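You operate a simulated robot arm through the tools that you are given. There is no shell and no other tool. Be economical: measure what you need, move in short steps, check, and stop when the job is done.

You are at the controls of a simulated two-armed robot. One attempt, no reset.

## Task
Put the green beaker in the inside of the soak basin. Take the blue swatch from the top of the steel bench and leave it on the bottom shelf under the mangle. Take the lid off the brown lidded tube and lay it down on the top of the mixing table. Put the clip that says "7" from the top of the mixing table on the shelf under the steel bench and the clip labelled "2" on the gauge there. Pull the tool drawer open. Any order will do. Set down upright: green beaker, clip.

Only the result counts: the job must be done as asked and must still hold three seconds after the hand-in. Knocking over, shifting, dropping, spilling or breaking anything else fails it. Lids that push on must go on centred and level and be pressed home; caps that screw on are set level and turned clockwise until they are tight.

## Robot
Two 7-joint arms with fingered hands on one trunk, on a base that drives. Base frame: it is fixed to the floor where the robot stands at the start and does not move with it; the origin is under the middle of the robot, x ahead of it, y to its left, z up. Units: m, degrees, N and s.
The left shoulder is at the start at [0.06, 0.138, 0.897], the right one opposite. With the tool pointing down near the work surface each hand reaches from about 0.38 to 0.92 m from the robot's upright axis, wherever it stands, measured 20 degrees to its own side. Places, roughly: blue swatch [0.75, -3.75, 1]; bottom shelf under the mangle [0.6, -0.7, 0.1]; brown lidded tube (7x7x15 cm) [0.6, -7, 1]; clip [0.5, -7.5, 1]; gauge [0.5, -7.25, 1]; inside of the soak basin [0.8, -5.6, 0.7]; shelf under the steel bench [0.7, -3.8, 0.2]; tool drawer [-5.2, -4.9, 0.7]. Payload 4 kg a hand.
Tool frame (each hand has its own): the origin (TCP) lies between the finger pads and is the grasp point; the fingertips stand 0.036 m ahead of it; z points along the fingers, y is the line along which they close. Largest opening 0.12 m; the body of the gripper starts 0.042 m behind the TCP. The gripper is a hand of 5 fingers: y runs from the thumb to the fingers, the wrist lies at [-0.015, -0.109, -0.2] in the tool frame.
Orientation is that of the tool frame in the base frame, as a unit quaternion [w, x, y, z]. With the fingers straight down and the wrist toward the robot, the tool's x, y and z point along [0, 1, 0], [1, 0, 0] and [0, 0, -1] of the base frame.

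## Interface
- The arms move only by the tool step_arm. It takes "left_moves", "right_moves" or both (then of equal length, played together; a hand with none holds still); each is a list of rows, each a list of 2 entries, a list of its own where there are three numbers: the shift along the tool's x, y, z in m, then the turn, a rotation vector about the tool's x, y, z in degrees. In form: [[[x, y, z], [wx, wy, wz]], ...]. A call has 1 to 10 rows; each row is the pose to reach, as a shift and turn from the pose commanded when the call began, along the tool's axes at that moment. Rows are played at 5 a second. More than 0.05 m and 8.6 degrees between two rows, and nothing of the call is played. A pose out of reach is approached as far as the arm can. The call stops where the force on the tool passes 40 N (or 10 N more than at its start, if that is more) or the arm is blocked; 0.2 s more then pass. In this call time passes only in rows, and 0.2 s behind the last. The reply holds the time, the measured pose of the TCP, the force on the tool along the base axes, the opening and the grip force, in the units named above and with some noise, with the torque about the TCP (base axes, N m) and any sound that the robot's microphone picked up, and new pictures: "show" is both (left out), scene, wrist or none (wrist: the cameras of the hands that moved).
- Cameras (640 x 400 px; columns grow to the right, rows downward): "scene" is now at [0.0409, -0.0313, 1.5226]; the picture's right is [-0.39, -0.92, -0.00], its down [-0.69, 0.29, -0.67] and it looks along [0.61, -0.26, -0.75] (base axes); focal length 290 px, centre (320, 200). "left" rides on the left gripper at [-0.069, -0.079, -0.131] in its tool frame; the picture's right is [-0.78, -0.29, 0.55], its down [0.55, -0.73, 0.40] and it looks along [0.29, 0.61, 0.74] (tool axes); focal length 222 px, centre (320, 200). "right" rides on the right gripper at [0.07, -0.079, -0.131] in its tool frame; the picture's right is [-0.79, 0.29, -0.55], its down [-0.55, -0.74, 0.40] and it looks along [-0.29, 0.61, 0.74] (tool axes); focal length 222 px, centre (320, 200). There is no depth. A picture from a camera that has moved, and an enlarged one, comes with that camera's place and axes in the base frame and with its lens.
- raise_lower(by): slides the trunk up (or, below 0, down) by that many m; the arms and the scene camera ride with it, the base frame stays. It gives what a move gives, with no picture.
- drive_base(legs): drives the robot by 1 to 6 legs, each [ahead, left, turn to the left] in m, m and degrees, along the robot's own axes; the way and the turn of a leg run together, so that a leg with both is an arc; at most 1.5 m and 180 degrees a leg. The arms and the cameras ride along, it lands a little off, and it stops where it bumps. It gives what a move gives, and a new picture of the scene camera.
- set_fingers(index, middle, ring, little, thumb_bend, thumb_turn, hand): sets how far each is bent, from 0 (flat) to 1 (curled in); at 0.3 the hand is open as for a grip, at 0.7 the pads meet at the TCP. One left out holds its place. A second passes; each finger stops where it meets its share of the squeeze, and holds until it gets a number again. It is the only way to open and close the hand. It gives what a move gives, with no picture; readings hold the bend of each and the force on index, middle, ring, little, thumb and palm. thumb_turn goes from beside the hand (0) to across from the fingers (1), as for a grip.
- head_to(pan, tilt): turns the head with the scene camera to pan (to the left, within 86 degrees either way) and tilt (down, from -29 to 69), counted from straight ahead of the robot. It gives what a move gives, and a new picture of the scene camera.
- close_up(camera, box): a new picture of the part [left, top, right, bottom] of that camera's present view, enlarged. It takes no simulated time.
- finish_job(): hands the job in; it is judged then, once.

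Work in short steps. Places have to be worked out from the pictures, the camera data and where the tool is seen: move nearer, look again, correct. Check each grasp and each placing, and mend what went wrong. You have 165 turns and 260 pictures in all, those below and enlarged ones among them. Open the grippers and draw the arms clear of the work before you hand the job in, unless the task says otherwise; then end with one line.

The tools are called after "Emit:" as a command line: name --argument value ..., lists and objects as JSON in quotes. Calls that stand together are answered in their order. step_arm: Moves the arms, as the interface text tells. Its arguments: {"type":"object","properties":{"left_moves":{"type":"array","items":{"type":"array"}},"right_moves":{"type":"array","items":{"type":"array"}},"show":{"type":"string","enum":["both","scene","wrist","none"]}},"required":[]} The other tools are called the same way: raise_lower (by) slides the trunk up or down; set_fingers (index, middle, ring, little, thumb_bend, thumb_turn, hand) moves the fingers one by one; drive_base (legs) drives the base; head_to (pan, tilt) turns the head that bears the scene camera; close_up (camera, box) takes an enlarged picture of a part of a camera's view; finish_job () hands the job in.

At the start:

```text
t: 0.0
left_eef_pos: [0.5491, -0.0308, 1.1602]
left_tcp_rot: [0.0, 0.707, 0.707, 0.0]
left_wrist_force: [-0.8, -0.2, -0.1]
left_moment: [0.0, -0.01, 0.02]
left_opening: 0.1196
left_grasp_force: 0.0
left_shape: jaw
left_bend: [0.3, 0.3, 0.3, 0.3, 0.3, 0.97]
left_finger forces: [0.0, 0.0, 0.0, 0.0, 0.0, 0.0]
right_eef_pos: [0.3924, -0.4953, 1.1277]
right_tcp_rot: [0.0, 0.707, 0.707, 0.0]
right_wrist_force: [-0.2, -0.1, 0.9]
right_moment: [0.03, 0.03, -0.01]
right_opening: 0.1196
right_grasp_force: 0.1
right_shape: jaw
right_bend: [0.3, 0.3, 0.3, 0.3, 0.3, 0.97]
right_finger forces: [0.0, 0.1, 0.0, 0.0, 0.1, 0.1]
trunk travel left (down, up): [-0.475, 0.115]
robot x, y, heading: [-0.001, -0.0006, 0.1]
head pan, tilt: [-23.2, 48.2]
```

scene: 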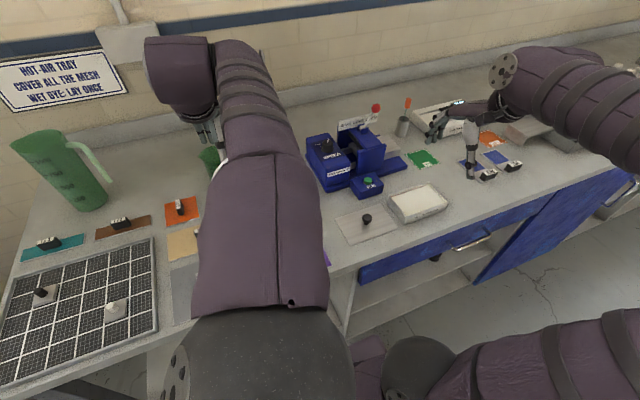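
right: 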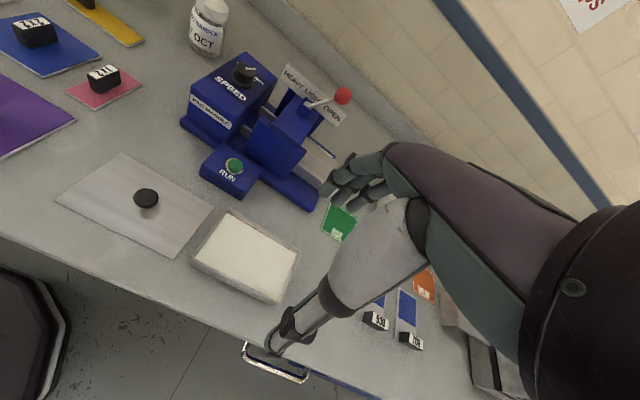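
left: 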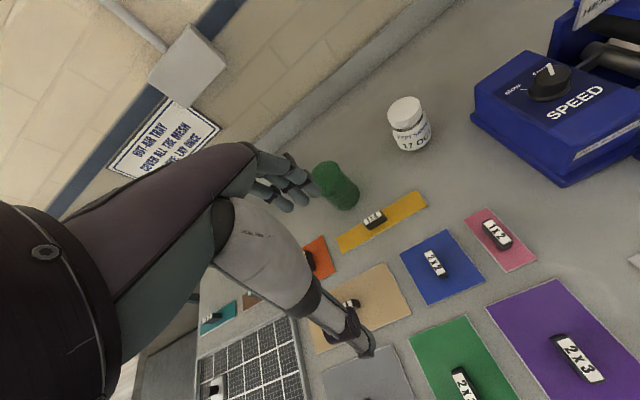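

I start by looking around for the green beaker; the big green jug at the left is a candidate.

Emit:
head_to --pan 25 --tilt 40

Emit:
head_to --pan -75 --tilt 25

```text
t: 1.2
left_eef_pos: [0.549, -0.0285, 1.1611]
left_tcp_rot: [0.0, 0.707, 0.707, 0.0]
left_wrist_force: [0.4, 0.2, -0.5]
left_moment: [0.0, 0.03, 0.04]
left_opening: 0.1197
left_grasp_force: 0.0
left_shape: jaw
left_bend: [0.3, 0.3, 0.3, 0.3, 0.3, 0.97]
left_finger forces: [0.0, 0.0, 0.1, 0.0, 0.0, 0.1]
right_eef_pos: [0.3926, -0.4942, 1.128]
right_tcp_rot: [0.0, 0.707, 0.707, 0.001]
right_wrist_force: [-0.3, -0.2, 0.0]
right_moment: [0.0, -0.01, -0.01]
right_opening: 0.1196
right_grasp_force: 0.1
right_shape: jaw
right_bend: [0.3, 0.3, 0.3, 0.3, 0.3, 0.97]
right_finger forces: [0.0, 0.0, 0.0, 0.0, 0.0, 0.0]
trunk travel left (down, up): [-0.475, 0.115]
robot x, y, heading: [-0.0024, -0.0034, 0.0]
head pan, tilt: [25.0, 40.0]
camera scene: at [0.0456, 0.0355, 1.5343], right [0.42, -0.91, 0.0], down [-0.58, -0.27, -0.77], along [0.69, 0.32, -0.64], focal length 290 px, centre (320, 200)
```

scene: 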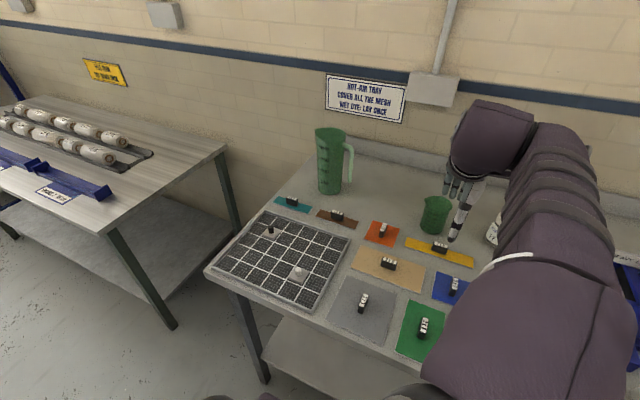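

```text
t: 2.9
left_eef_pos: [0.5483, -0.0296, 1.1599]
left_tcp_rot: [0.0, 0.707, 0.707, 0.001]
left_wrist_force: [0.2, -0.2, 0.7]
left_moment: [0.03, 0.01, -0.01]
left_opening: 0.1198
left_grasp_force: 0.0
left_shape: jaw
left_bend: [0.3, 0.3, 0.3, 0.3, 0.3, 0.97]
left_finger forces: [0.0, 0.0, 0.1, 0.1, 0.0, 0.0]
right_eef_pos: [0.3945, -0.4946, 1.1292]
right_tcp_rot: [0.0, 0.707, 0.707, 0.0]
right_wrist_force: [0.3, -0.6, -0.5]
right_moment: [-0.01, 0.02, 0.0]
right_opening: 0.1194
right_grasp_force: 0.0
right_shape: jaw
right_bend: [0.3, 0.3, 0.3, 0.3, 0.3, 0.97]
right_finger forces: [0.0, 0.0, 0.1, 0.1, 0.1, 0.0]
trunk travel left (down, up): [-0.475, 0.115]
robot x, y, heading: [0.0006, -0.0026, 0.1]
head pan, tilt: [-75.0, 25.0]
camera scene: at [-0.0075, -0.0893, 1.5577], right [-0.97, -0.26, 0.0], down [-0.11, 0.41, -0.91], along [0.24, -0.88, -0.42], focal length 290 px, centre (320, 200)
```

scene: 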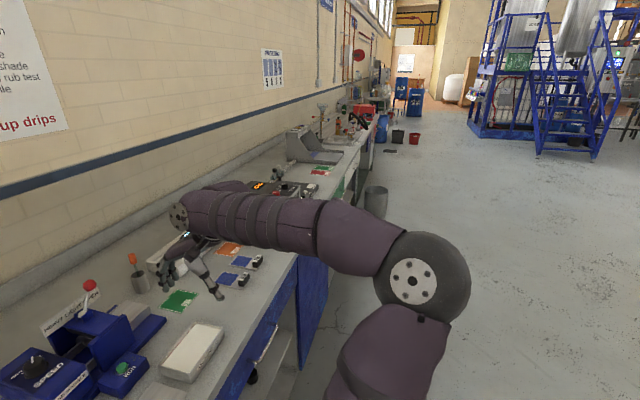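

There are two green vessels, a jug with a handle and a small cup, so I look closer at both.

Emit:
head_to --pan 15 --tilt 45

Emit:
close_up --camera "left" --box '[270, 90, 470, 260]'

```text
t: 4.6
left_eef_pos: [0.5494, -0.0296, 1.1605]
left_tcp_rot: [0.0, 0.707, 0.707, 0.001]
left_wrist_force: [0.1, -0.2, 0.0]
left_moment: [-0.01, 0.02, -0.01]
left_opening: 0.1196
left_grasp_force: 0.1
left_shape: jaw
left_bend: [0.3, 0.3, 0.3, 0.3, 0.3, 0.97]
left_finger forces: [0.0, 0.0, 0.1, 0.1, 0.0, 0.0]
right_eef_pos: [0.3911, -0.4942, 1.1276]
right_tcp_rot: [0.0, 0.707, 0.707, -0.001]
right_wrist_force: [-0.1, -0.9, -0.3]
right_moment: [0.02, 0.01, 0.0]
right_opening: 0.1194
right_grasp_force: 0.1
right_shape: jaw
right_bend: [0.3, 0.3, 0.3, 0.3, 0.3, 0.97]
right_finger forces: [0.1, 0.0, 0.0, 0.1, 0.1, 0.0]
trunk travel left (down, up): [-0.475, 0.115]
robot x, y, heading: [-0.0013, -0.0004, -0.0]
head pan, tilt: [15.0, 45.0]
camera scene: at [0.0471, 0.0206, 1.5271], right [0.26, -0.97, 0.0], down [-0.68, -0.18, -0.71], along [0.68, 0.18, -0.71], focal length 290 px, centre (320, 200)
```

scene: 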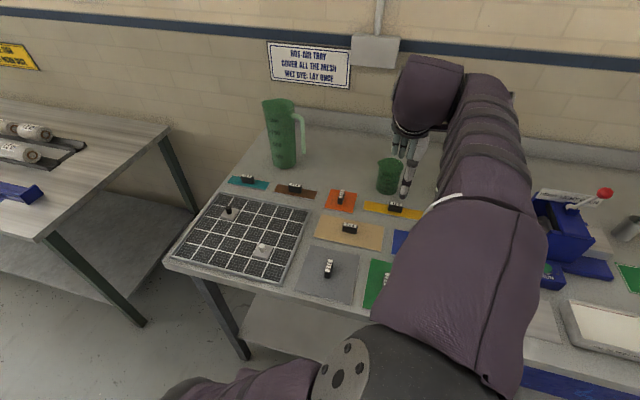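

```text
2.35 times, centred on (370, 175) of left
camera zoom: at [0.47, -0.0985, 1.2913], right [-0.29, -0.78, -0.55], down [-0.73, 0.55, -0.4], along [0.61, 0.29, -0.74], focal length 523 px, centre (202, 259)
```

zoom: 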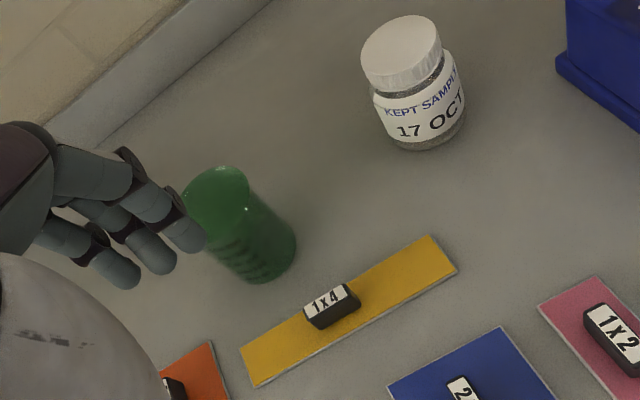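

The small one is the beaker, at about [0.757, -0.01], rim near z 1.0. I bring the left hand above it and check.

Emit:
step_arm --left_moves '[[[0.005, 0.04, 0], [0, 0, 0]], [[0.01, 0.08, 0], [0, 0, 0]], [[0.015, 0.12, 0], [0, 0, 0]], [[0.018, 0.16, 0], [0, 0, 0]], [[0.02, 0.2, 0], [0, 0, 0]]]'

```text
t: 5.8
left_eef_pos: [0.7516, -0.01, 1.159]
left_tcp_rot: [-0.001, 0.707, 0.707, -0.001]
left_wrist_force: [0.2, 0.1, 0.1]
left_moment: [-0.04, 0.01, -0.02]
left_opening: 0.1198
left_grasp_force: 0.1
left_shape: jaw
left_bend: [0.3, 0.3, 0.3, 0.3, 0.3, 0.97]
left_finger forces: [0.0, 0.0, 0.0, 0.1, 0.0, 0.0]
right_eef_pos: [0.3947, -0.4951, 1.1269]
right_tcp_rot: [0.0, 0.707, 0.708, -0.001]
right_wrist_force: [1.7, -0.6, 0.3]
right_moment: [0.0, 0.0, 0.01]
right_opening: 0.1198
right_grasp_force: 0.1
right_shape: jaw
right_bend: [0.3, 0.3, 0.3, 0.3, 0.3, 0.97]
right_finger forces: [0.0, 0.0, 0.0, 0.0, 0.0, 0.0]
trunk travel left (down, up): [-0.475, 0.115]
robot x, y, heading: [0.0005, 0.0003, -0.1]
head pan, tilt: [15.0, 45.0]
camera scene: at [0.0487, 0.0211, 1.527], right [0.26, -0.97, 0.0], down [-0.68, -0.18, -0.71], along [0.68, 0.18, -0.71], focal length 290 px, centre (320, 200)
camera left: at [0.6723, -0.0776, 1.2896], right [-0.29, -0.79, -0.55], down [-0.74, 0.55, -0.4], along [0.61, 0.29, -0.74], focal length 222 px, centre (320, 200)
```

scene: 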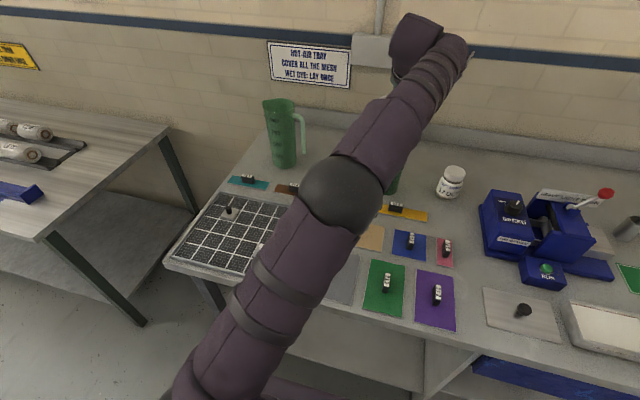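
left: 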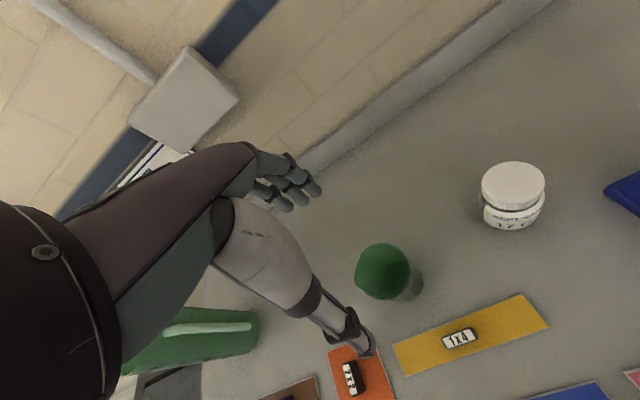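

The beaker axis is at about [0.757, -0.008], right under the hand. I lower straight down around it.

Emit:
step_arm --left_moves '[[[0.002, 0.005, 0.04], [0, 0, 0]], [[0.002, 0.005, 0.08], [0, 0, 0]], [[0.002, 0.005, 0.12], [0, 0, 0]], [[0.002, 0.005, 0.15], [0, 0, 0]], [[0.002, 0.005, 0.18], [0, 0, 0]]]' --show "wrist"

```text
t: 7.0
left_eef_pos: [0.7591, -0.0078, 0.977]
left_tcp_rot: [0.0, 0.707, 0.707, -0.001]
left_wrist_force: [-0.2, 0.7, 0.2]
left_moment: [-0.01, 0.01, -0.01]
left_opening: 0.1197
left_grasp_force: 0.1
left_shape: jaw
left_bend: [0.3, 0.3, 0.3, 0.3, 0.3, 0.97]
left_finger forces: [0.0, 0.0, 0.0, 0.0, 0.1, 0.0]
right_eef_pos: [0.3925, -0.4953, 1.1276]
right_tcp_rot: [0.0, 0.707, 0.707, 0.001]
right_wrist_force: [-0.1, 0.1, -0.1]
right_moment: [0.0, 0.0, -0.01]
right_opening: 0.1199
right_grasp_force: 0.0
right_shape: jaw
right_bend: [0.3, 0.3, 0.3, 0.3, 0.3, 0.97]
right_finger forces: [0.0, 0.1, 0.0, 0.0, 0.1, 0.0]
trunk travel left (down, up): [-0.475, 0.115]
robot x, y, heading: [-0.0003, 0.0007, 0.2]
head pan, tilt: [15.0, 45.0]
camera left: at [0.6785, -0.0758, 1.1083], right [-0.29, -0.78, -0.55], down [-0.73, 0.55, -0.4], along [0.61, 0.29, -0.74], focal length 222 px, centre (320, 200)
```

left: 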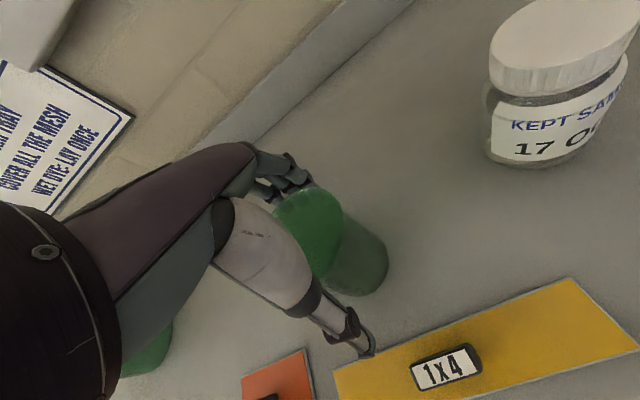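

The rim sits between thumb and fingers. Slightly lower, then close the fingers moderately.

Emit:
step_arm --left_moves '[[[0, 0, 0.018], [0, 0, 0]]]' --show "none"

Emit:
set_fingers --hand "left" --index 0.6 --middle 0.6 --ring 0.6 --little 0.6 --thumb_bend 0.6

Emit:
close_up --camera "left" --box '[160, 100, 480, 400]'

```text
t: 7.4
left_eef_pos: [0.7566, -0.0086, 0.9592]
left_tcp_rot: [0.0, 0.707, 0.707, 0.0]
left_wrist_force: [-0.8, -0.4, 0.0]
left_moment: [0.0, 0.03, -0.01]
left_opening: 0.1197
left_grasp_force: 0.0
left_shape: jaw
left_bend: [0.3, 0.3, 0.3, 0.3, 0.3, 0.97]
left_finger forces: [0.1, 0.1, 0.1, 0.0, 0.1, 0.1]
right_eef_pos: [0.393, -0.4941, 1.1268]
right_tcp_rot: [-0.001, 0.707, 0.707, 0.0]
right_wrist_force: [-0.7, 0.0, 0.5]
right_moment: [0.01, -0.01, -0.02]
right_opening: 0.1198
right_grasp_force: 0.0
right_shape: jaw
right_bend: [0.3, 0.3, 0.3, 0.3, 0.3, 0.97]
right_finger forces: [0.1, 0.0, 0.1, 0.0, 0.0, 0.1]
trunk travel left (down, up): [-0.475, 0.115]
robot x, y, heading: [-0.0003, 0.0001, -0.2]
head pan, tilt: [15.0, 45.0]
```

```text
t: 8.4
left_eef_pos: [0.7555, -0.0087, 0.9612]
left_tcp_rot: [0.003, 0.707, 0.708, 0.001]
left_wrist_force: [1.7, -0.2, 8.1]
left_moment: [0.12, -0.47, 0.02]
left_opening: 0.0607
left_grasp_force: 20.6
left_shape: fingers
left_bend: [0.52, 0.53, 0.58, 0.6, 0.54, 0.96]
left_finger forces: [9.4, 8.2, 1.8, 0.0, 19.9, 0.1]
right_eef_pos: [0.3931, -0.4947, 1.1285]
right_tcp_rot: [0.001, 0.707, 0.707, 0.0]
right_wrist_force: [-0.5, 0.9, -0.4]
right_moment: [-0.02, 0.0, -0.01]
right_opening: 0.1197
right_grasp_force: 0.1
right_shape: jaw
right_bend: [0.3, 0.3, 0.3, 0.3, 0.3, 0.97]
right_finger forces: [0.0, 0.0, 0.0, 0.1, 0.0, 0.1]
trunk travel left (down, up): [-0.475, 0.115]
robot x, y, heading: [-0.0017, 0.0003, 0.0]
head pan, tilt: [15.0, 45.0]
```

```text
1.33 times, centred on (320, 250) of left
camera zoom: at [0.6769, -0.0768, 1.0919], right [-0.29, -0.79, -0.55], down [-0.73, 0.55, -0.4], along [0.61, 0.29, -0.74], focal length 296 px, centre (320, 133)
```

zoom: 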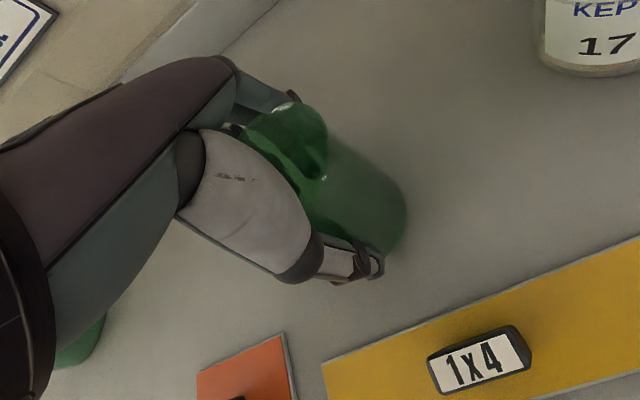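

Gripped at about 20 N. Lift it.

Emit:
step_arm --left_moves '[[[0, 0, -0.03], [0, 0, 0]], [[0, 0, -0.07], [0, 0, 0]], [[0, 0, -0.11], [0, 0, 0]], [[0, 0, -0.15], [0, 0, 0]]]' --show "wrist"

```text
t: 9.4
left_eef_pos: [0.7549, -0.0049, 1.1131]
left_tcp_rot: [0.001, 0.707, 0.707, 0.0]
left_wrist_force: [0.1, 0.1, -0.5]
left_moment: [-0.01, 0.01, -0.04]
left_opening: 0.0604
left_grasp_force: 16.9
left_shape: fingers
left_bend: [0.53, 0.54, 0.59, 0.6, 0.54, 0.96]
left_finger forces: [8.4, 6.8, 1.0, 0.1, 18.1, 0.1]
right_eef_pos: [0.3924, -0.4948, 1.1282]
right_tcp_rot: [0.0, 0.708, 0.706, 0.0]
right_wrist_force: [-0.5, 0.0, -0.5]
right_moment: [-0.01, -0.02, -0.02]
right_opening: 0.1196
right_grasp_force: 0.1
right_shape: jaw
right_bend: [0.3, 0.3, 0.3, 0.3, 0.3, 0.97]
right_finger forces: [0.0, 0.1, 0.0, 0.0, 0.1, 0.0]
trunk travel left (down, up): [-0.475, 0.115]
robot x, y, heading: [-0.0025, -0.0008, -0.1]
head pan, tilt: [15.0, 45.0]
camera left: at [0.6768, -0.074, 1.2435], right [-0.29, -0.79, -0.55], down [-0.74, 0.55, -0.4], along [0.61, 0.29, -0.74], focal length 222 px, centre (320, 200)
```

left: 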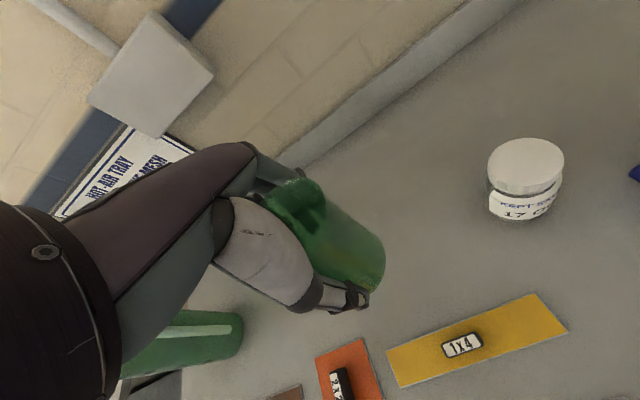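

Beaker held firm. I draw the left arm back, then look along the line of benches before driving.

Emit:
step_arm --left_moves '[[[0.01, -0.045, 0], [0, 0, 0]], [[0.02, -0.09, 0], [0, 0, 0]], [[0.03, -0.135, 0], [0, 0, 0]], [[0.045, -0.18, 0], [0, 0, 0]], [[0.06, -0.225, 0], [0, 0, 0]], [[0.08, -0.27, 0], [0, 0, 0]], [[0.1, -0.3, 0], [0, 0, 0]]]' --show "none"

Emit:
drive_base --legs '[[-0.3, 0, 0]]'

Emit:
head_to --pan -60 --tilt 30

```text
t: 11.0
left_eef_pos: [0.4566, 0.0907, 1.1157]
left_tcp_rot: [0.001, 0.707, 0.707, -0.001]
left_wrist_force: [-0.5, -0.4, 0.4]
left_moment: [0.01, -0.02, 0.0]
left_opening: 0.0605
left_grasp_force: 16.9
left_shape: fingers
left_bend: [0.53, 0.54, 0.59, 0.6, 0.54, 0.96]
left_finger forces: [8.3, 6.7, 1.0, 0.0, 17.7, 0.1]
right_eef_pos: [0.3912, -0.4944, 1.1285]
right_tcp_rot: [0.0, 0.708, 0.706, 0.0]
right_wrist_force: [-0.1, 0.5, 0.3]
right_moment: [0.03, -0.01, 0.01]
right_opening: 0.1198
right_grasp_force: 0.2
right_shape: jaw
right_bend: [0.3, 0.3, 0.3, 0.3, 0.3, 0.97]
right_finger forces: [0.0, 0.1, 0.0, 0.1, 0.0, 0.0]
trunk travel left (down, up): [-0.475, 0.115]
robot x, y, heading: [0.0018, 0.0014, -0.0]
head pan, tilt: [15.0, 45.0]
```

```text
t: 13.1
left_eef_pos: [0.1458, 0.091, 1.1151]
left_tcp_rot: [0.0, 0.707, 0.708, 0.001]
left_wrist_force: [-0.4, -0.5, -0.3]
left_moment: [0.06, -0.05, 0.02]
left_opening: 0.0603
left_grasp_force: 16.9
left_shape: fingers
left_bend: [0.53, 0.54, 0.59, 0.6, 0.54, 0.96]
left_finger forces: [8.4, 6.7, 1.0, 0.0, 17.6, 0.1]
right_eef_pos: [0.083, -0.4943, 1.128]
right_tcp_rot: [-0.001, 0.706, 0.708, 0.0]
right_wrist_force: [-0.5, -0.1, -0.7]
right_moment: [-0.01, -0.01, 0.0]
right_opening: 0.1196
right_grasp_force: 0.1
right_shape: jaw
right_bend: [0.3, 0.3, 0.3, 0.3, 0.3, 0.97]
right_finger forces: [0.0, 0.1, 0.1, 0.0, 0.0, 0.0]
trunk travel left (down, up): [-0.475, 0.115]
robot x, y, heading: [-0.3115, 0.0017, -0.0]
head pan, tilt: [15.0, 45.0]
camera scene: at [-0.2637, 0.0206, 1.5271], right [0.26, -0.97, 0.0], down [-0.68, -0.18, -0.71], along [0.68, 0.18, -0.71], focal length 290 px, centre (320, 200)
```

scene: 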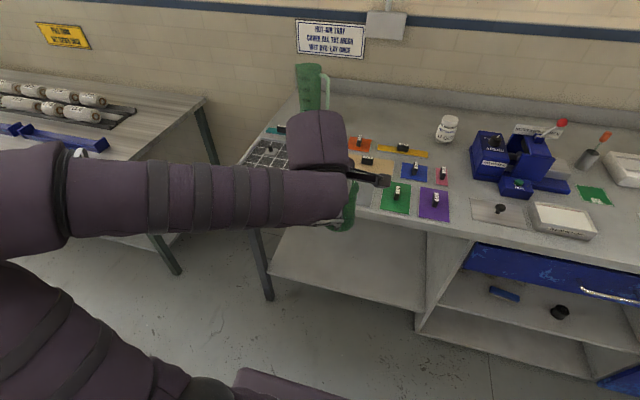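

```text
t: 14.5
left_eef_pos: [0.1468, 0.0917, 1.1146]
left_tcp_rot: [0.0, 0.706, 0.708, 0.0]
left_wrist_force: [-0.2, -0.3, -0.5]
left_moment: [0.03, -0.01, -0.03]
left_opening: 0.0602
left_grasp_force: 16.7
left_shape: fingers
left_bend: [0.53, 0.54, 0.59, 0.6, 0.54, 0.96]
left_finger forces: [8.3, 6.7, 1.0, 0.0, 17.6, 0.0]
right_eef_pos: [0.084, -0.4939, 1.1287]
right_tcp_rot: [-0.001, 0.706, 0.708, 0.0]
right_wrist_force: [0.0, 0.3, -0.1]
right_moment: [0.0, -0.02, 0.01]
right_opening: 0.1198
right_grasp_force: 0.1
right_shape: jaw
right_bend: [0.3, 0.3, 0.3, 0.3, 0.3, 0.97]
right_finger forces: [0.1, 0.1, 0.0, 0.0, 0.0, 0.0]
trunk travel left (down, up): [-0.475, 0.115]
robot x, y, heading: [-0.3043, -0.0041, 0.2]
head pan, tilt: [-60.0, 30.0]
camera scene: at [-0.2958, -0.0789, 1.5497], right [-0.86, -0.5, 0.0], down [-0.25, 0.43, -0.87], along [0.43, -0.75, -0.5], focal length 290 px, centre (320, 200)
```

scene: 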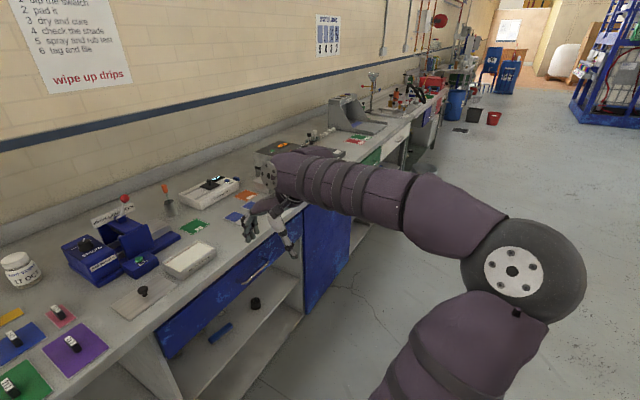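

The mangle and shelves below are visible; a bin stands near [0.15, -2.95] and others near y -6.5. I drive back further and then sideways along the benches at x ≈ -0.65.

Emit:
drive_base --legs '[[-0.35, 0, 0], [0, -1.5, 0], [0, -1.5, 0]]'

```text
t: 31.1
left_eef_pos: [-0.1672, -2.9501, 1.1152]
left_tcp_rot: [0.0, 0.703, 0.711, 0.0]
left_wrist_force: [0.4, 0.5, -0.5]
left_moment: [0.01, -0.01, -0.01]
left_opening: 0.0606
left_grasp_force: 17.1
left_shape: fingers
left_bend: [0.53, 0.54, 0.59, 0.6, 0.54, 0.96]
left_finger forces: [8.3, 6.6, 1.1, 0.0, 17.5, 0.1]
right_eef_pos: [-0.2265, -3.5345, 1.1281]
right_tcp_rot: [-0.001, 0.703, 0.711, 0.0]
right_wrist_force: [0.3, -0.1, 0.4]
right_moment: [0.01, 0.02, 0.0]
right_opening: 0.1199
right_grasp_force: 0.1
right_shape: jaw
right_bend: [0.3, 0.3, 0.3, 0.3, 0.3, 0.97]
right_finger forces: [0.1, 0.0, 0.0, 0.0, 0.0, 0.0]
trunk travel left (down, up): [-0.475, 0.115]
robot x, y, heading: [-0.6218, -3.0445, 0.5]
head pan, tilt: [-60.0, 30.0]
camera scene: at [-0.609, -3.1239, 1.5497], right [-0.86, -0.51, 0.0], down [-0.26, 0.43, -0.87], along [0.44, -0.74, -0.5], focal length 290 px, centre (320, 200)
```

scene: 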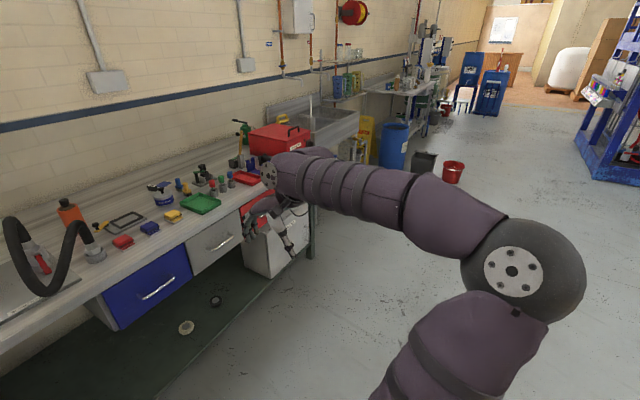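

The basin (sink) is visible further on. Drive sideways to y ≈ -5.65 and look at it.

Emit:
drive_base --legs '[[0, -1.4, 0], [0, -1.2, 0]]'

Emit:
head_to --pan 10 --tilt 30

```text
t: 43.6
left_eef_pos: [-0.1395, -5.5289, 1.1152]
left_tcp_rot: [0.0, 0.704, 0.71, -0.001]
left_wrist_force: [0.2, -0.8, -0.3]
left_moment: [0.0, 0.02, 0.0]
left_opening: 0.0605
left_grasp_force: 16.6
left_shape: fingers
left_bend: [0.53, 0.54, 0.59, 0.6, 0.54, 0.96]
left_finger forces: [8.3, 6.5, 1.0, 0.0, 17.5, 0.1]
right_eef_pos: [-0.1977, -6.1146, 1.1274]
right_tcp_rot: [0.0, 0.704, 0.71, 0.0]
right_wrist_force: [-0.2, -0.2, -0.6]
right_moment: [0.01, 0.0, 0.0]
right_opening: 0.1195
right_grasp_force: 0.0
right_shape: jaw
right_bend: [0.3, 0.3, 0.3, 0.3, 0.3, 0.97]
right_finger forces: [0.0, 0.1, 0.0, 0.0, 0.0, 0.0]
trunk travel left (down, up): [-0.475, 0.115]
robot x, y, heading: [-0.5945, -5.6244, 0.6]
head pan, tilt: [-60.0, 30.0]
camera scene: at [-0.5802, -5.7019, 1.5497], right [-0.86, -0.51, 0.0], down [-0.25, 0.43, -0.87], along [0.44, -0.75, -0.5], focal length 290 px, centre (320, 200)
```

scene: 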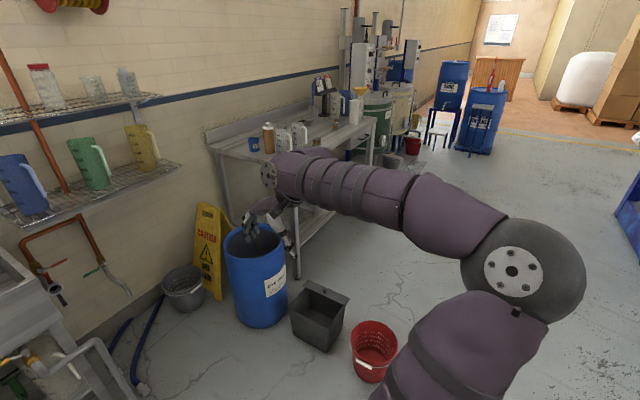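

```text
t: 45.0
left_eef_pos: [-0.1397, -5.5299, 1.1146]
left_tcp_rot: [0.0, 0.704, 0.71, 0.0]
left_wrist_force: [-0.8, 0.8, -1.0]
left_moment: [0.02, 0.03, 0.01]
left_opening: 0.0603
left_grasp_force: 16.6
left_shape: fingers
left_bend: [0.53, 0.54, 0.59, 0.6, 0.54, 0.96]
left_finger forces: [8.5, 6.6, 1.0, 0.0, 17.5, 0.0]
right_eef_pos: [-0.1976, -6.1147, 1.1286]
right_tcp_rot: [0.0, 0.704, 0.711, 0.0]
right_wrist_force: [-0.1, 0.5, -0.1]
right_moment: [-0.01, 0.0, -0.02]
right_opening: 0.1198
right_grasp_force: 0.1
right_shape: jaw
right_bend: [0.3, 0.3, 0.3, 0.3, 0.3, 0.97]
right_finger forces: [0.0, 0.1, 0.0, 0.0, 0.0, 0.0]
trunk travel left (down, up): [-0.475, 0.115]
robot x, y, heading: [-0.5972, -5.6212, 0.5]
head pan, tilt: [10.0, 30.0]
camera scene: at [-0.5372, -5.6071, 1.5497], right [0.18, -0.98, 0.0], down [-0.49, -0.09, -0.87], along [0.85, 0.16, -0.5], focal length 290 px, centre (320, 200)
```

scene: 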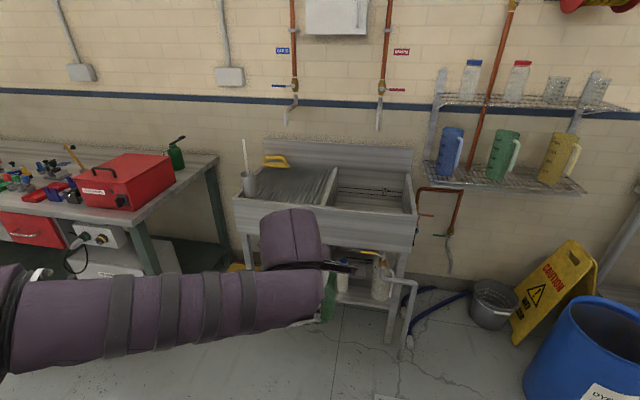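

A two-part sink: I zoom in on it.

Emit:
close_up --camera "scene" --box '[220, 120, 460, 270]'

```text
2.67 times, centred on (340, 195) of scene
camera zoom: at [-0.5372, -5.6071, 1.5497], right [0.18, -0.98, 0.0], down [-0.49, -0.09, -0.87], along [0.85, 0.16, -0.5], focal length 774 px, centre (267, 213)
```

zoom: 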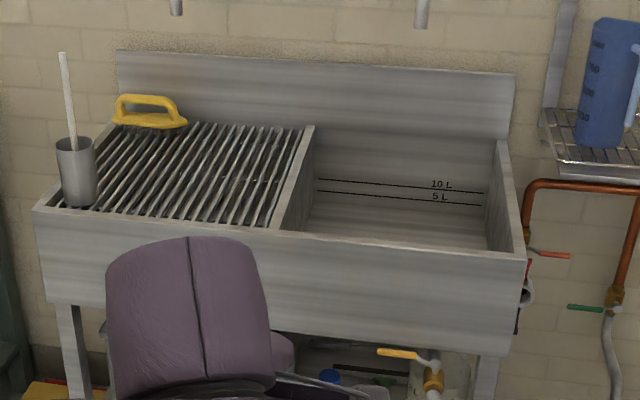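

The open basin spans about x 0.55–0.97, y -5.81 to -5.43. I drive up to it and look in.

Emit:
drive_base --legs '[[0.6, -0.13, 0]]'

Emit:
head_to --pan 5 --tilt 45

```text
t: 48.5
left_eef_pos: [0.4567, -5.6476, 1.1149]
left_tcp_rot: [0.0, 0.701, 0.713, 0.001]
left_wrist_force: [-0.3, -0.4, -0.6]
left_moment: [-0.01, 0.0, -0.02]
left_opening: 0.0606
left_grasp_force: 17.0
left_shape: fingers
left_bend: [0.53, 0.54, 0.59, 0.6, 0.54, 0.96]
left_finger forces: [8.3, 6.7, 0.9, 0.0, 17.5, 0.0]
right_eef_pos: [0.4019, -6.2335, 1.128]
right_tcp_rot: [0.0, 0.701, 0.713, 0.0]
right_wrist_force: [1.2, 0.1, 0.3]
right_moment: [0.0, 0.03, 0.01]
right_opening: 0.1196
right_grasp_force: 0.1
right_shape: jaw
right_bend: [0.3, 0.3, 0.3, 0.3, 0.3, 0.97]
right_finger forces: [0.0, 0.0, 0.0, 0.0, 0.1, 0.0]
trunk travel left (down, up): [-0.475, 0.115]
robot x, y, heading: [0.0048, -5.7472, 1.1]
head pan, tilt: [10.0, 30.0]
camera scene: at [0.0583, -5.7293, 1.5497], right [0.19, -0.98, 0.0], down [-0.49, -0.1, -0.87], along [0.85, 0.17, -0.5], focal length 290 px, centre (320, 200)
```

scene: 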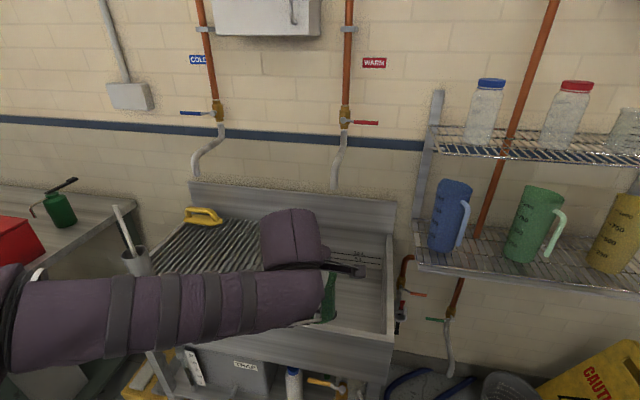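

```text
t: 49.2
left_eef_pos: [0.4557, -5.6474, 1.1155]
left_tcp_rot: [0.0, 0.701, 0.713, 0.0]
left_wrist_force: [0.6, 0.2, -0.4]
left_moment: [0.0, 0.03, -0.03]
left_opening: 0.0604
left_grasp_force: 16.7
left_shape: fingers
left_bend: [0.53, 0.54, 0.59, 0.6, 0.54, 0.96]
left_finger forces: [8.4, 6.7, 0.9, 0.0, 17.6, 0.0]
right_eef_pos: [0.4022, -6.2336, 1.1278]
right_tcp_rot: [0.001, 0.701, 0.714, 0.0]
right_wrist_force: [0.2, -0.6, -0.2]
right_moment: [0.01, -0.04, -0.02]
right_opening: 0.1199
right_grasp_force: 0.2
right_shape: jaw
right_bend: [0.3, 0.3, 0.3, 0.3, 0.3, 0.97]
right_finger forces: [0.0, 0.0, 0.0, 0.0, 0.1, 0.0]
trunk travel left (down, up): [-0.475, 0.115]
robot x, y, heading: [-0.0008, -5.7477, 1.0]
head pan, tilt: [5.0, 45.0]
camera scene: at [0.0499, -5.738, 1.5271], right [0.11, -0.99, 0.0], down [-0.7, -0.07, -0.71], along [0.7, 0.07, -0.71], focal length 290 px, centre (320, 200)
```

scene: 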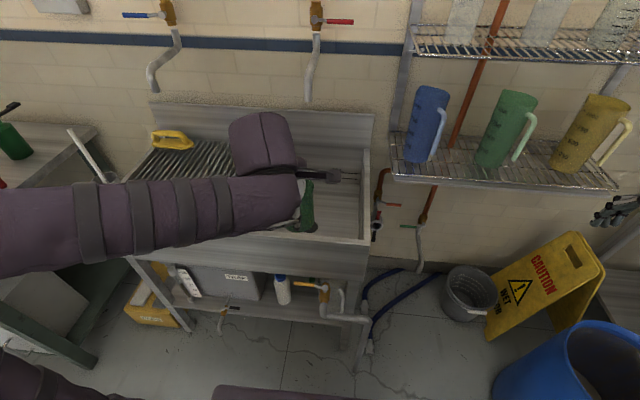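

Basin interior y ≈ -5.80..-5.43, x ≈ 0.56..0.96. I move the beaker above its middle, still high.

Emit:
step_arm --left_moves '[[[0.003, 0.045, 0], [0, 0, 0]], [[0.006, 0.09, 0], [0, 0, 0]], [[0.009, 0.135, 0], [0, 0, 0]], [[0.012, 0.18, 0], [0, 0, 0]], [[0.014, 0.225, 0], [0, 0, 0]], [[0.016, 0.27, 0], [0, 0, 0]], [[0.018, 0.3, 0], [0, 0, 0]]]'

```text
t: 50.8
left_eef_pos: [0.7292, -5.6254, 1.1105]
left_tcp_rot: [-0.008, 0.699, 0.715, -0.006]
left_wrist_force: [-14.6, 1.6, 0.6]
left_moment: [-0.06, -0.74, 0.06]
left_opening: 0.0602
left_grasp_force: 25.2
left_shape: fingers
left_bend: [0.54, 0.55, 0.6, 0.6, 0.54, 0.96]
left_finger forces: [19.7, 13.2, 0.7, 0.1, 16.7, 0.0]
right_eef_pos: [0.4027, -6.2324, 1.1281]
right_tcp_rot: [0.001, 0.7, 0.714, 0.0]
right_wrist_force: [0.1, -0.1, -0.7]
right_moment: [-0.02, -0.03, 0.0]
right_opening: 0.1198
right_grasp_force: 0.1
right_shape: jaw
right_bend: [0.3, 0.3, 0.3, 0.3, 0.3, 0.97]
right_finger forces: [0.1, 0.0, 0.1, 0.0, 0.1, 0.0]
trunk travel left (down, up): [-0.475, 0.115]
robot x, y, heading: [-0.0012, -5.7442, 1.1]
head pan, tilt: [5.0, 45.0]
stopped in row 7 (left hand): the force on the tool passed its limit (the readings are from after the stop); the commanded pose is now the measured one
camera scene: at [0.0485, -5.738, 1.5271], right [0.11, -0.99, 0.0], down [-0.7, -0.08, -0.71], along [0.7, 0.08, -0.71], focal length 290 px, centre (320, 200)
camera left: at [0.6547, -5.6954, 1.2432], right [-0.29, -0.79, -0.54], down [-0.76, 0.53, -0.38], along [0.59, 0.3, -0.75], focal length 222 px, centre (320, 200)
```

scene: 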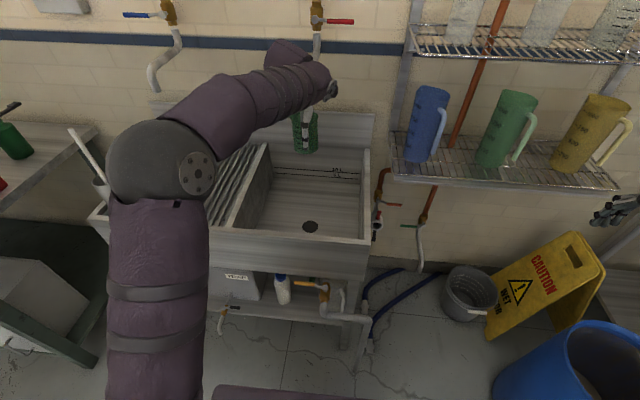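
left: 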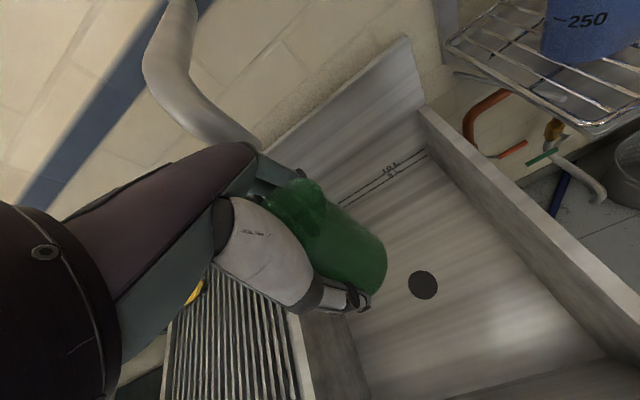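

The fingers touched the warm-tap spout hanging near x 0.82. I back off, level the hand and shift toward y ≈ -5.67.

Emit:
step_arm --left_moves '[[[0, -0.03, 0], [0, 0, 0]], [[-0.02, -0.055, 0], [-1.1, 0, 0]], [[-0.045, -0.055, 0.03], [-1.1, 0, 0]]]'

```text
t: 51.5
left_eef_pos: [0.6792, -5.6704, 1.0819]
left_tcp_rot: [-0.002, 0.699, 0.715, 0.002]
left_wrist_force: [0.5, 0.5, -0.3]
left_moment: [0.0, 0.02, 0.03]
left_opening: 0.0604
left_grasp_force: 16.1
left_shape: fingers
left_bend: [0.54, 0.55, 0.6, 0.6, 0.54, 0.96]
left_finger forces: [8.4, 6.8, 0.5, 0.0, 16.2, 0.0]
right_eef_pos: [0.4036, -6.2335, 1.1276]
right_tcp_rot: [0.0, 0.7, 0.714, -0.001]
right_wrist_force: [-0.7, -0.2, -0.2]
right_moment: [0.03, 0.01, 0.01]
right_opening: 0.1197
right_grasp_force: 0.1
right_shape: jaw
right_bend: [0.3, 0.3, 0.3, 0.3, 0.3, 0.97]
right_finger forces: [0.0, 0.1, 0.0, 0.0, 0.0, 0.1]
trunk travel left (down, up): [-0.475, 0.115]
robot x, y, heading: [-0.0009, -5.7482, 1.3]
head pan, tilt: [5.0, 45.0]
camera scene: at [0.0506, -5.7386, 1.527], right [0.11, -0.99, 0.0], down [-0.7, -0.08, -0.71], along [0.7, 0.08, -0.71], focal length 290 px, centre (320, 200)
camera left: at [0.6026, -5.7416, 1.2122], right [-0.27, -0.79, -0.55], down [-0.75, 0.53, -0.39], along [0.61, 0.3, -0.74], focal length 222 px, centre (320, 200)
```

scene: 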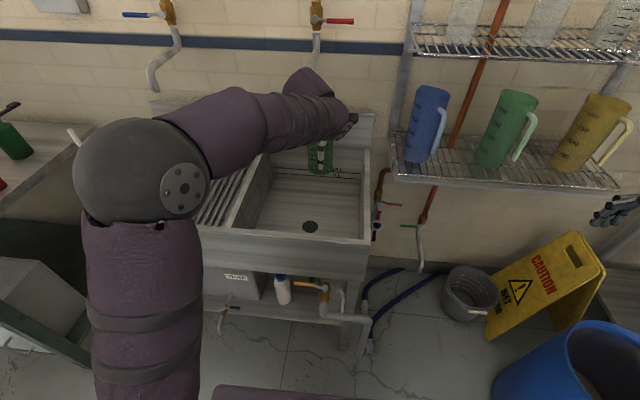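
left: 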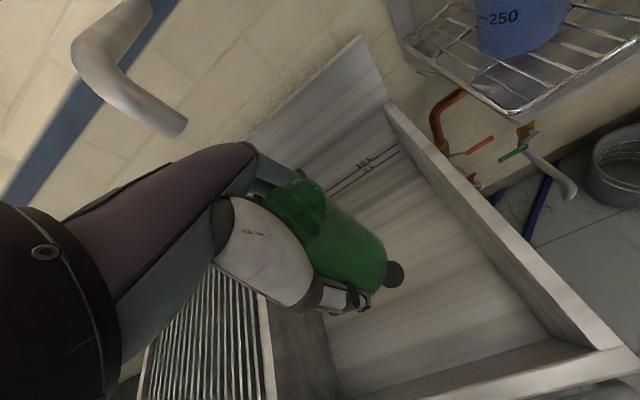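

Clear of the spout now. Descend into the basin in steps.

Emit:
step_arm --left_moves '[[[0, 0.01, 0.04], [0, 0, 0]], [[0, 0.015, 0.08], [0, 0, 0]], [[0, 0.02, 0.12], [0, 0, 0]], [[0, 0.02, 0.16], [0, 0, 0]], [[0, 0.02, 0.2], [0, 0, 0]], [[0, 0.02, 0.23], [0, 0, 0]]]'

```text
t: 53.0
left_eef_pos: [0.6967, -5.6684, 0.8528]
left_tcp_rot: [-0.001, 0.699, 0.715, 0.002]
left_wrist_force: [0.2, -0.4, -0.1]
left_moment: [-0.03, -0.03, 0.02]
left_opening: 0.0606
left_grasp_force: 15.7
left_shape: fingers
left_bend: [0.54, 0.55, 0.6, 0.6, 0.54, 0.96]
left_finger forces: [8.4, 6.7, 0.6, 0.0, 16.2, 0.1]
right_eef_pos: [0.4026, -6.2324, 1.127]
right_tcp_rot: [0.0, 0.7, 0.714, 0.0]
right_wrist_force: [0.5, 0.1, -0.2]
right_moment: [-0.03, 0.0, 0.01]
right_opening: 0.1199
right_grasp_force: 0.1
right_shape: jaw
right_bend: [0.3, 0.3, 0.3, 0.3, 0.3, 0.97]
right_finger forces: [0.0, 0.1, 0.1, 0.0, 0.1, 0.0]
trunk travel left (down, up): [-0.475, 0.115]
robot x, y, heading: [0.004, -5.7467, 1.2]
head pan, tilt: [5.0, 45.0]
camera scene: at [0.0502, -5.738, 1.5271], right [0.11, -0.99, 0.0], down [-0.7, -0.08, -0.71], along [0.7, 0.08, -0.71], focal length 290 px, centre (320, 200)
camera left: at [0.6195, -5.7399, 0.9826], right [-0.27, -0.79, -0.55], down [-0.75, 0.53, -0.4], along [0.61, 0.3, -0.74], focal length 222 px, centre (320, 200)
```

scene: 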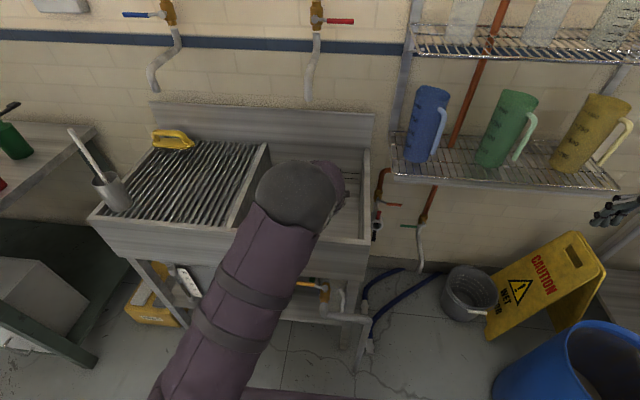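
left: 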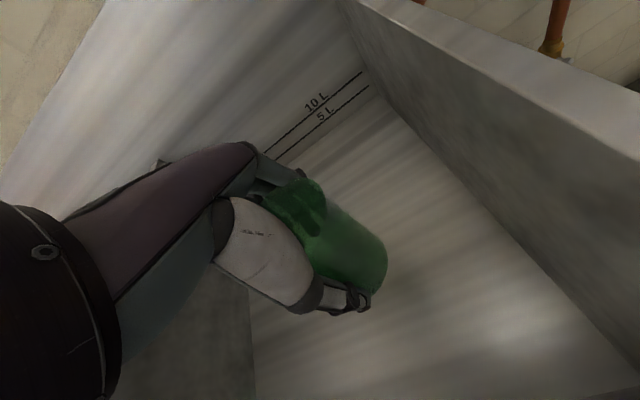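

Free space still below. I keep lowering in small rows and watch the force.

Emit:
step_arm --left_moves '[[[0, 0, 0.012], [0, 0, 0]], [[0, 0, 0.024], [0, 0, 0]], [[0, 0, 0.034], [0, 0, 0]], [[0, 0, 0.042], [0, 0, 0]]]' --show "wrist"

```text
t: 54.0
left_eef_pos: [0.6949, -5.6697, 0.8096]
left_tcp_rot: [-0.001, 0.7, 0.714, 0.001]
left_wrist_force: [1.2, 0.4, 0.3]
left_moment: [0.02, -0.01, -0.01]
left_opening: 0.0607
left_grasp_force: 15.6
left_shape: fingers
left_bend: [0.54, 0.55, 0.6, 0.6, 0.54, 0.96]
left_finger forces: [8.3, 6.7, 0.7, 0.0, 16.1, 0.0]
right_eef_pos: [0.4023, -6.2328, 1.1284]
right_tcp_rot: [0.0, 0.7, 0.714, 0.001]
right_wrist_force: [0.2, -0.5, -0.2]
right_moment: [0.01, 0.0, 0.04]
right_opening: 0.1199
right_grasp_force: 0.1
right_shape: jaw
right_bend: [0.3, 0.3, 0.3, 0.3, 0.3, 0.97]
right_finger forces: [0.0, 0.0, 0.0, 0.1, 0.0, 0.0]
trunk travel left (down, up): [-0.475, 0.115]
robot x, y, heading: [0.004, -5.7467, 1.0]
head pan, tilt: [5.0, 45.0]
camera left: at [0.6186, -5.7387, 0.9398], right [-0.27, -0.79, -0.55], down [-0.75, 0.54, -0.4], along [0.61, 0.3, -0.74], focal length 222 px, centre (320, 200)
```

left: 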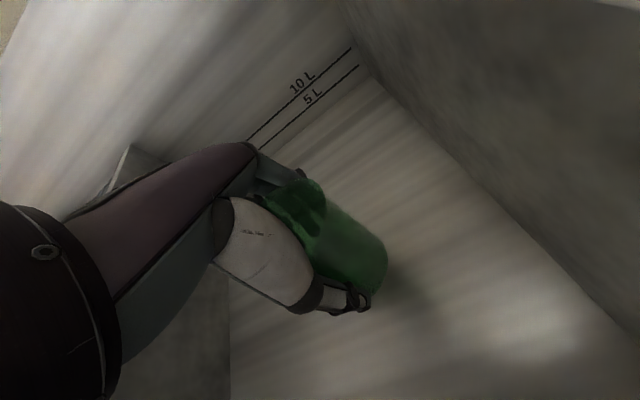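

Floor estimated at z ≈ 0.67, about 5 cm to go.

Emit:
step_arm --left_moves '[[[0, 0, 0.012], [0, 0, 0]], [[0, 0, 0.022], [0, 0, 0]], [[0, 0, 0.03], [0, 0, 0]], [[0, 0, 0.036], [0, 0, 0]], [[0, 0, 0.042], [0, 0, 0]]]' --show "wrist"

```text
t: 55.1
left_eef_pos: [0.6967, -5.6694, 0.77]
left_tcp_rot: [-0.002, 0.7, 0.714, 0.001]
left_wrist_force: [-0.3, -0.4, -0.1]
left_moment: [0.0, -0.01, 0.02]
left_opening: 0.0606
left_grasp_force: 16.0
left_shape: fingers
left_bend: [0.54, 0.55, 0.6, 0.6, 0.54, 0.96]
left_finger forces: [8.4, 6.7, 0.7, 0.0, 16.1, 0.0]
right_eef_pos: [0.403, -6.2333, 1.1274]
right_tcp_rot: [0.0, 0.7, 0.714, 0.0]
right_wrist_force: [-0.2, 0.3, 0.2]
right_moment: [0.0, -0.02, 0.01]
right_opening: 0.1197
right_grasp_force: 0.1
right_shape: jaw
right_bend: [0.3, 0.3, 0.3, 0.3, 0.3, 0.97]
right_finger forces: [0.0, 0.0, 0.0, 0.0, 0.0, 0.0]
trunk travel left (down, up): [-0.475, 0.115]
robot x, y, heading: [-0.0004, -5.7437, 1.3]
head pan, tilt: [5.0, 45.0]
camera left: at [0.6196, -5.7405, 0.8992], right [-0.27, -0.79, -0.55], down [-0.75, 0.53, -0.4], along [0.61, 0.3, -0.74], focal length 222 px, centre (320, 200)
```

left: 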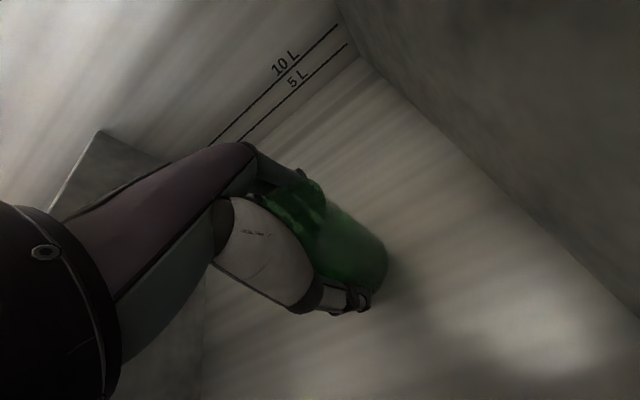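

Shadow is closing in on the base; keep lowering finely.

Emit:
step_arm --left_moves '[[[0, 0, 0.006], [0, 0, 0]], [[0, 0, 0.012], [0, 0, 0]], [[0, 0, 0.016], [0, 0, 0]], [[0, 0, 0.02], [0, 0, 0]], [[0, 0, 0.024], [0, 0, 0]]]' --show "wrist"

```text
t: 56.4
left_eef_pos: [0.7011, -5.6722, 0.7529]
left_tcp_rot: [0.006, 0.7, 0.714, 0.006]
left_wrist_force: [-2.3, 1.2, 20.1]
left_moment: [0.19, -0.37, 0.03]
left_opening: 0.0605
left_grasp_force: 21.0
left_shape: fingers
left_bend: [0.53, 0.54, 0.6, 0.6, 0.55, 0.96]
left_finger forces: [8.8, 8.0, 0.7, 0.0, 23.2, 0.0]
right_eef_pos: [0.4004, -6.233, 1.1286]
right_tcp_rot: [0.0, 0.7, 0.714, -0.001]
right_wrist_force: [-0.1, -0.2, 0.6]
right_moment: [-0.02, -0.01, -0.03]
right_opening: 0.1198
right_grasp_force: 0.1
right_shape: jaw
right_bend: [0.3, 0.3, 0.3, 0.3, 0.3, 0.97]
right_finger forces: [0.0, 0.0, 0.0, 0.1, 0.0, 0.1]
trunk travel left (down, up): [-0.475, 0.115]
robot x, y, heading: [-0.0018, -5.7455, 0.9]
head pan, tilt: [5.0, 45.0]
stopped in row 5 (left hand): the force on the tool passed its limit (the readings are from after the stop); the commanded pose is now the measured one
camera left: at [0.6216, -5.7415, 0.8819], right [-0.27, -0.79, -0.55], down [-0.74, 0.54, -0.41], along [0.62, 0.3, -0.73], focal length 222 px, centre (320, 200)
```

left: 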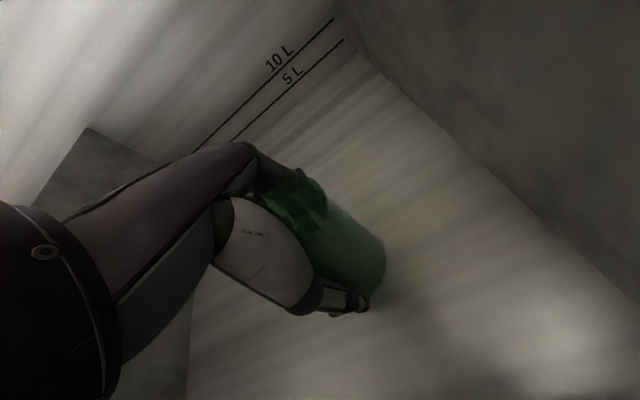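

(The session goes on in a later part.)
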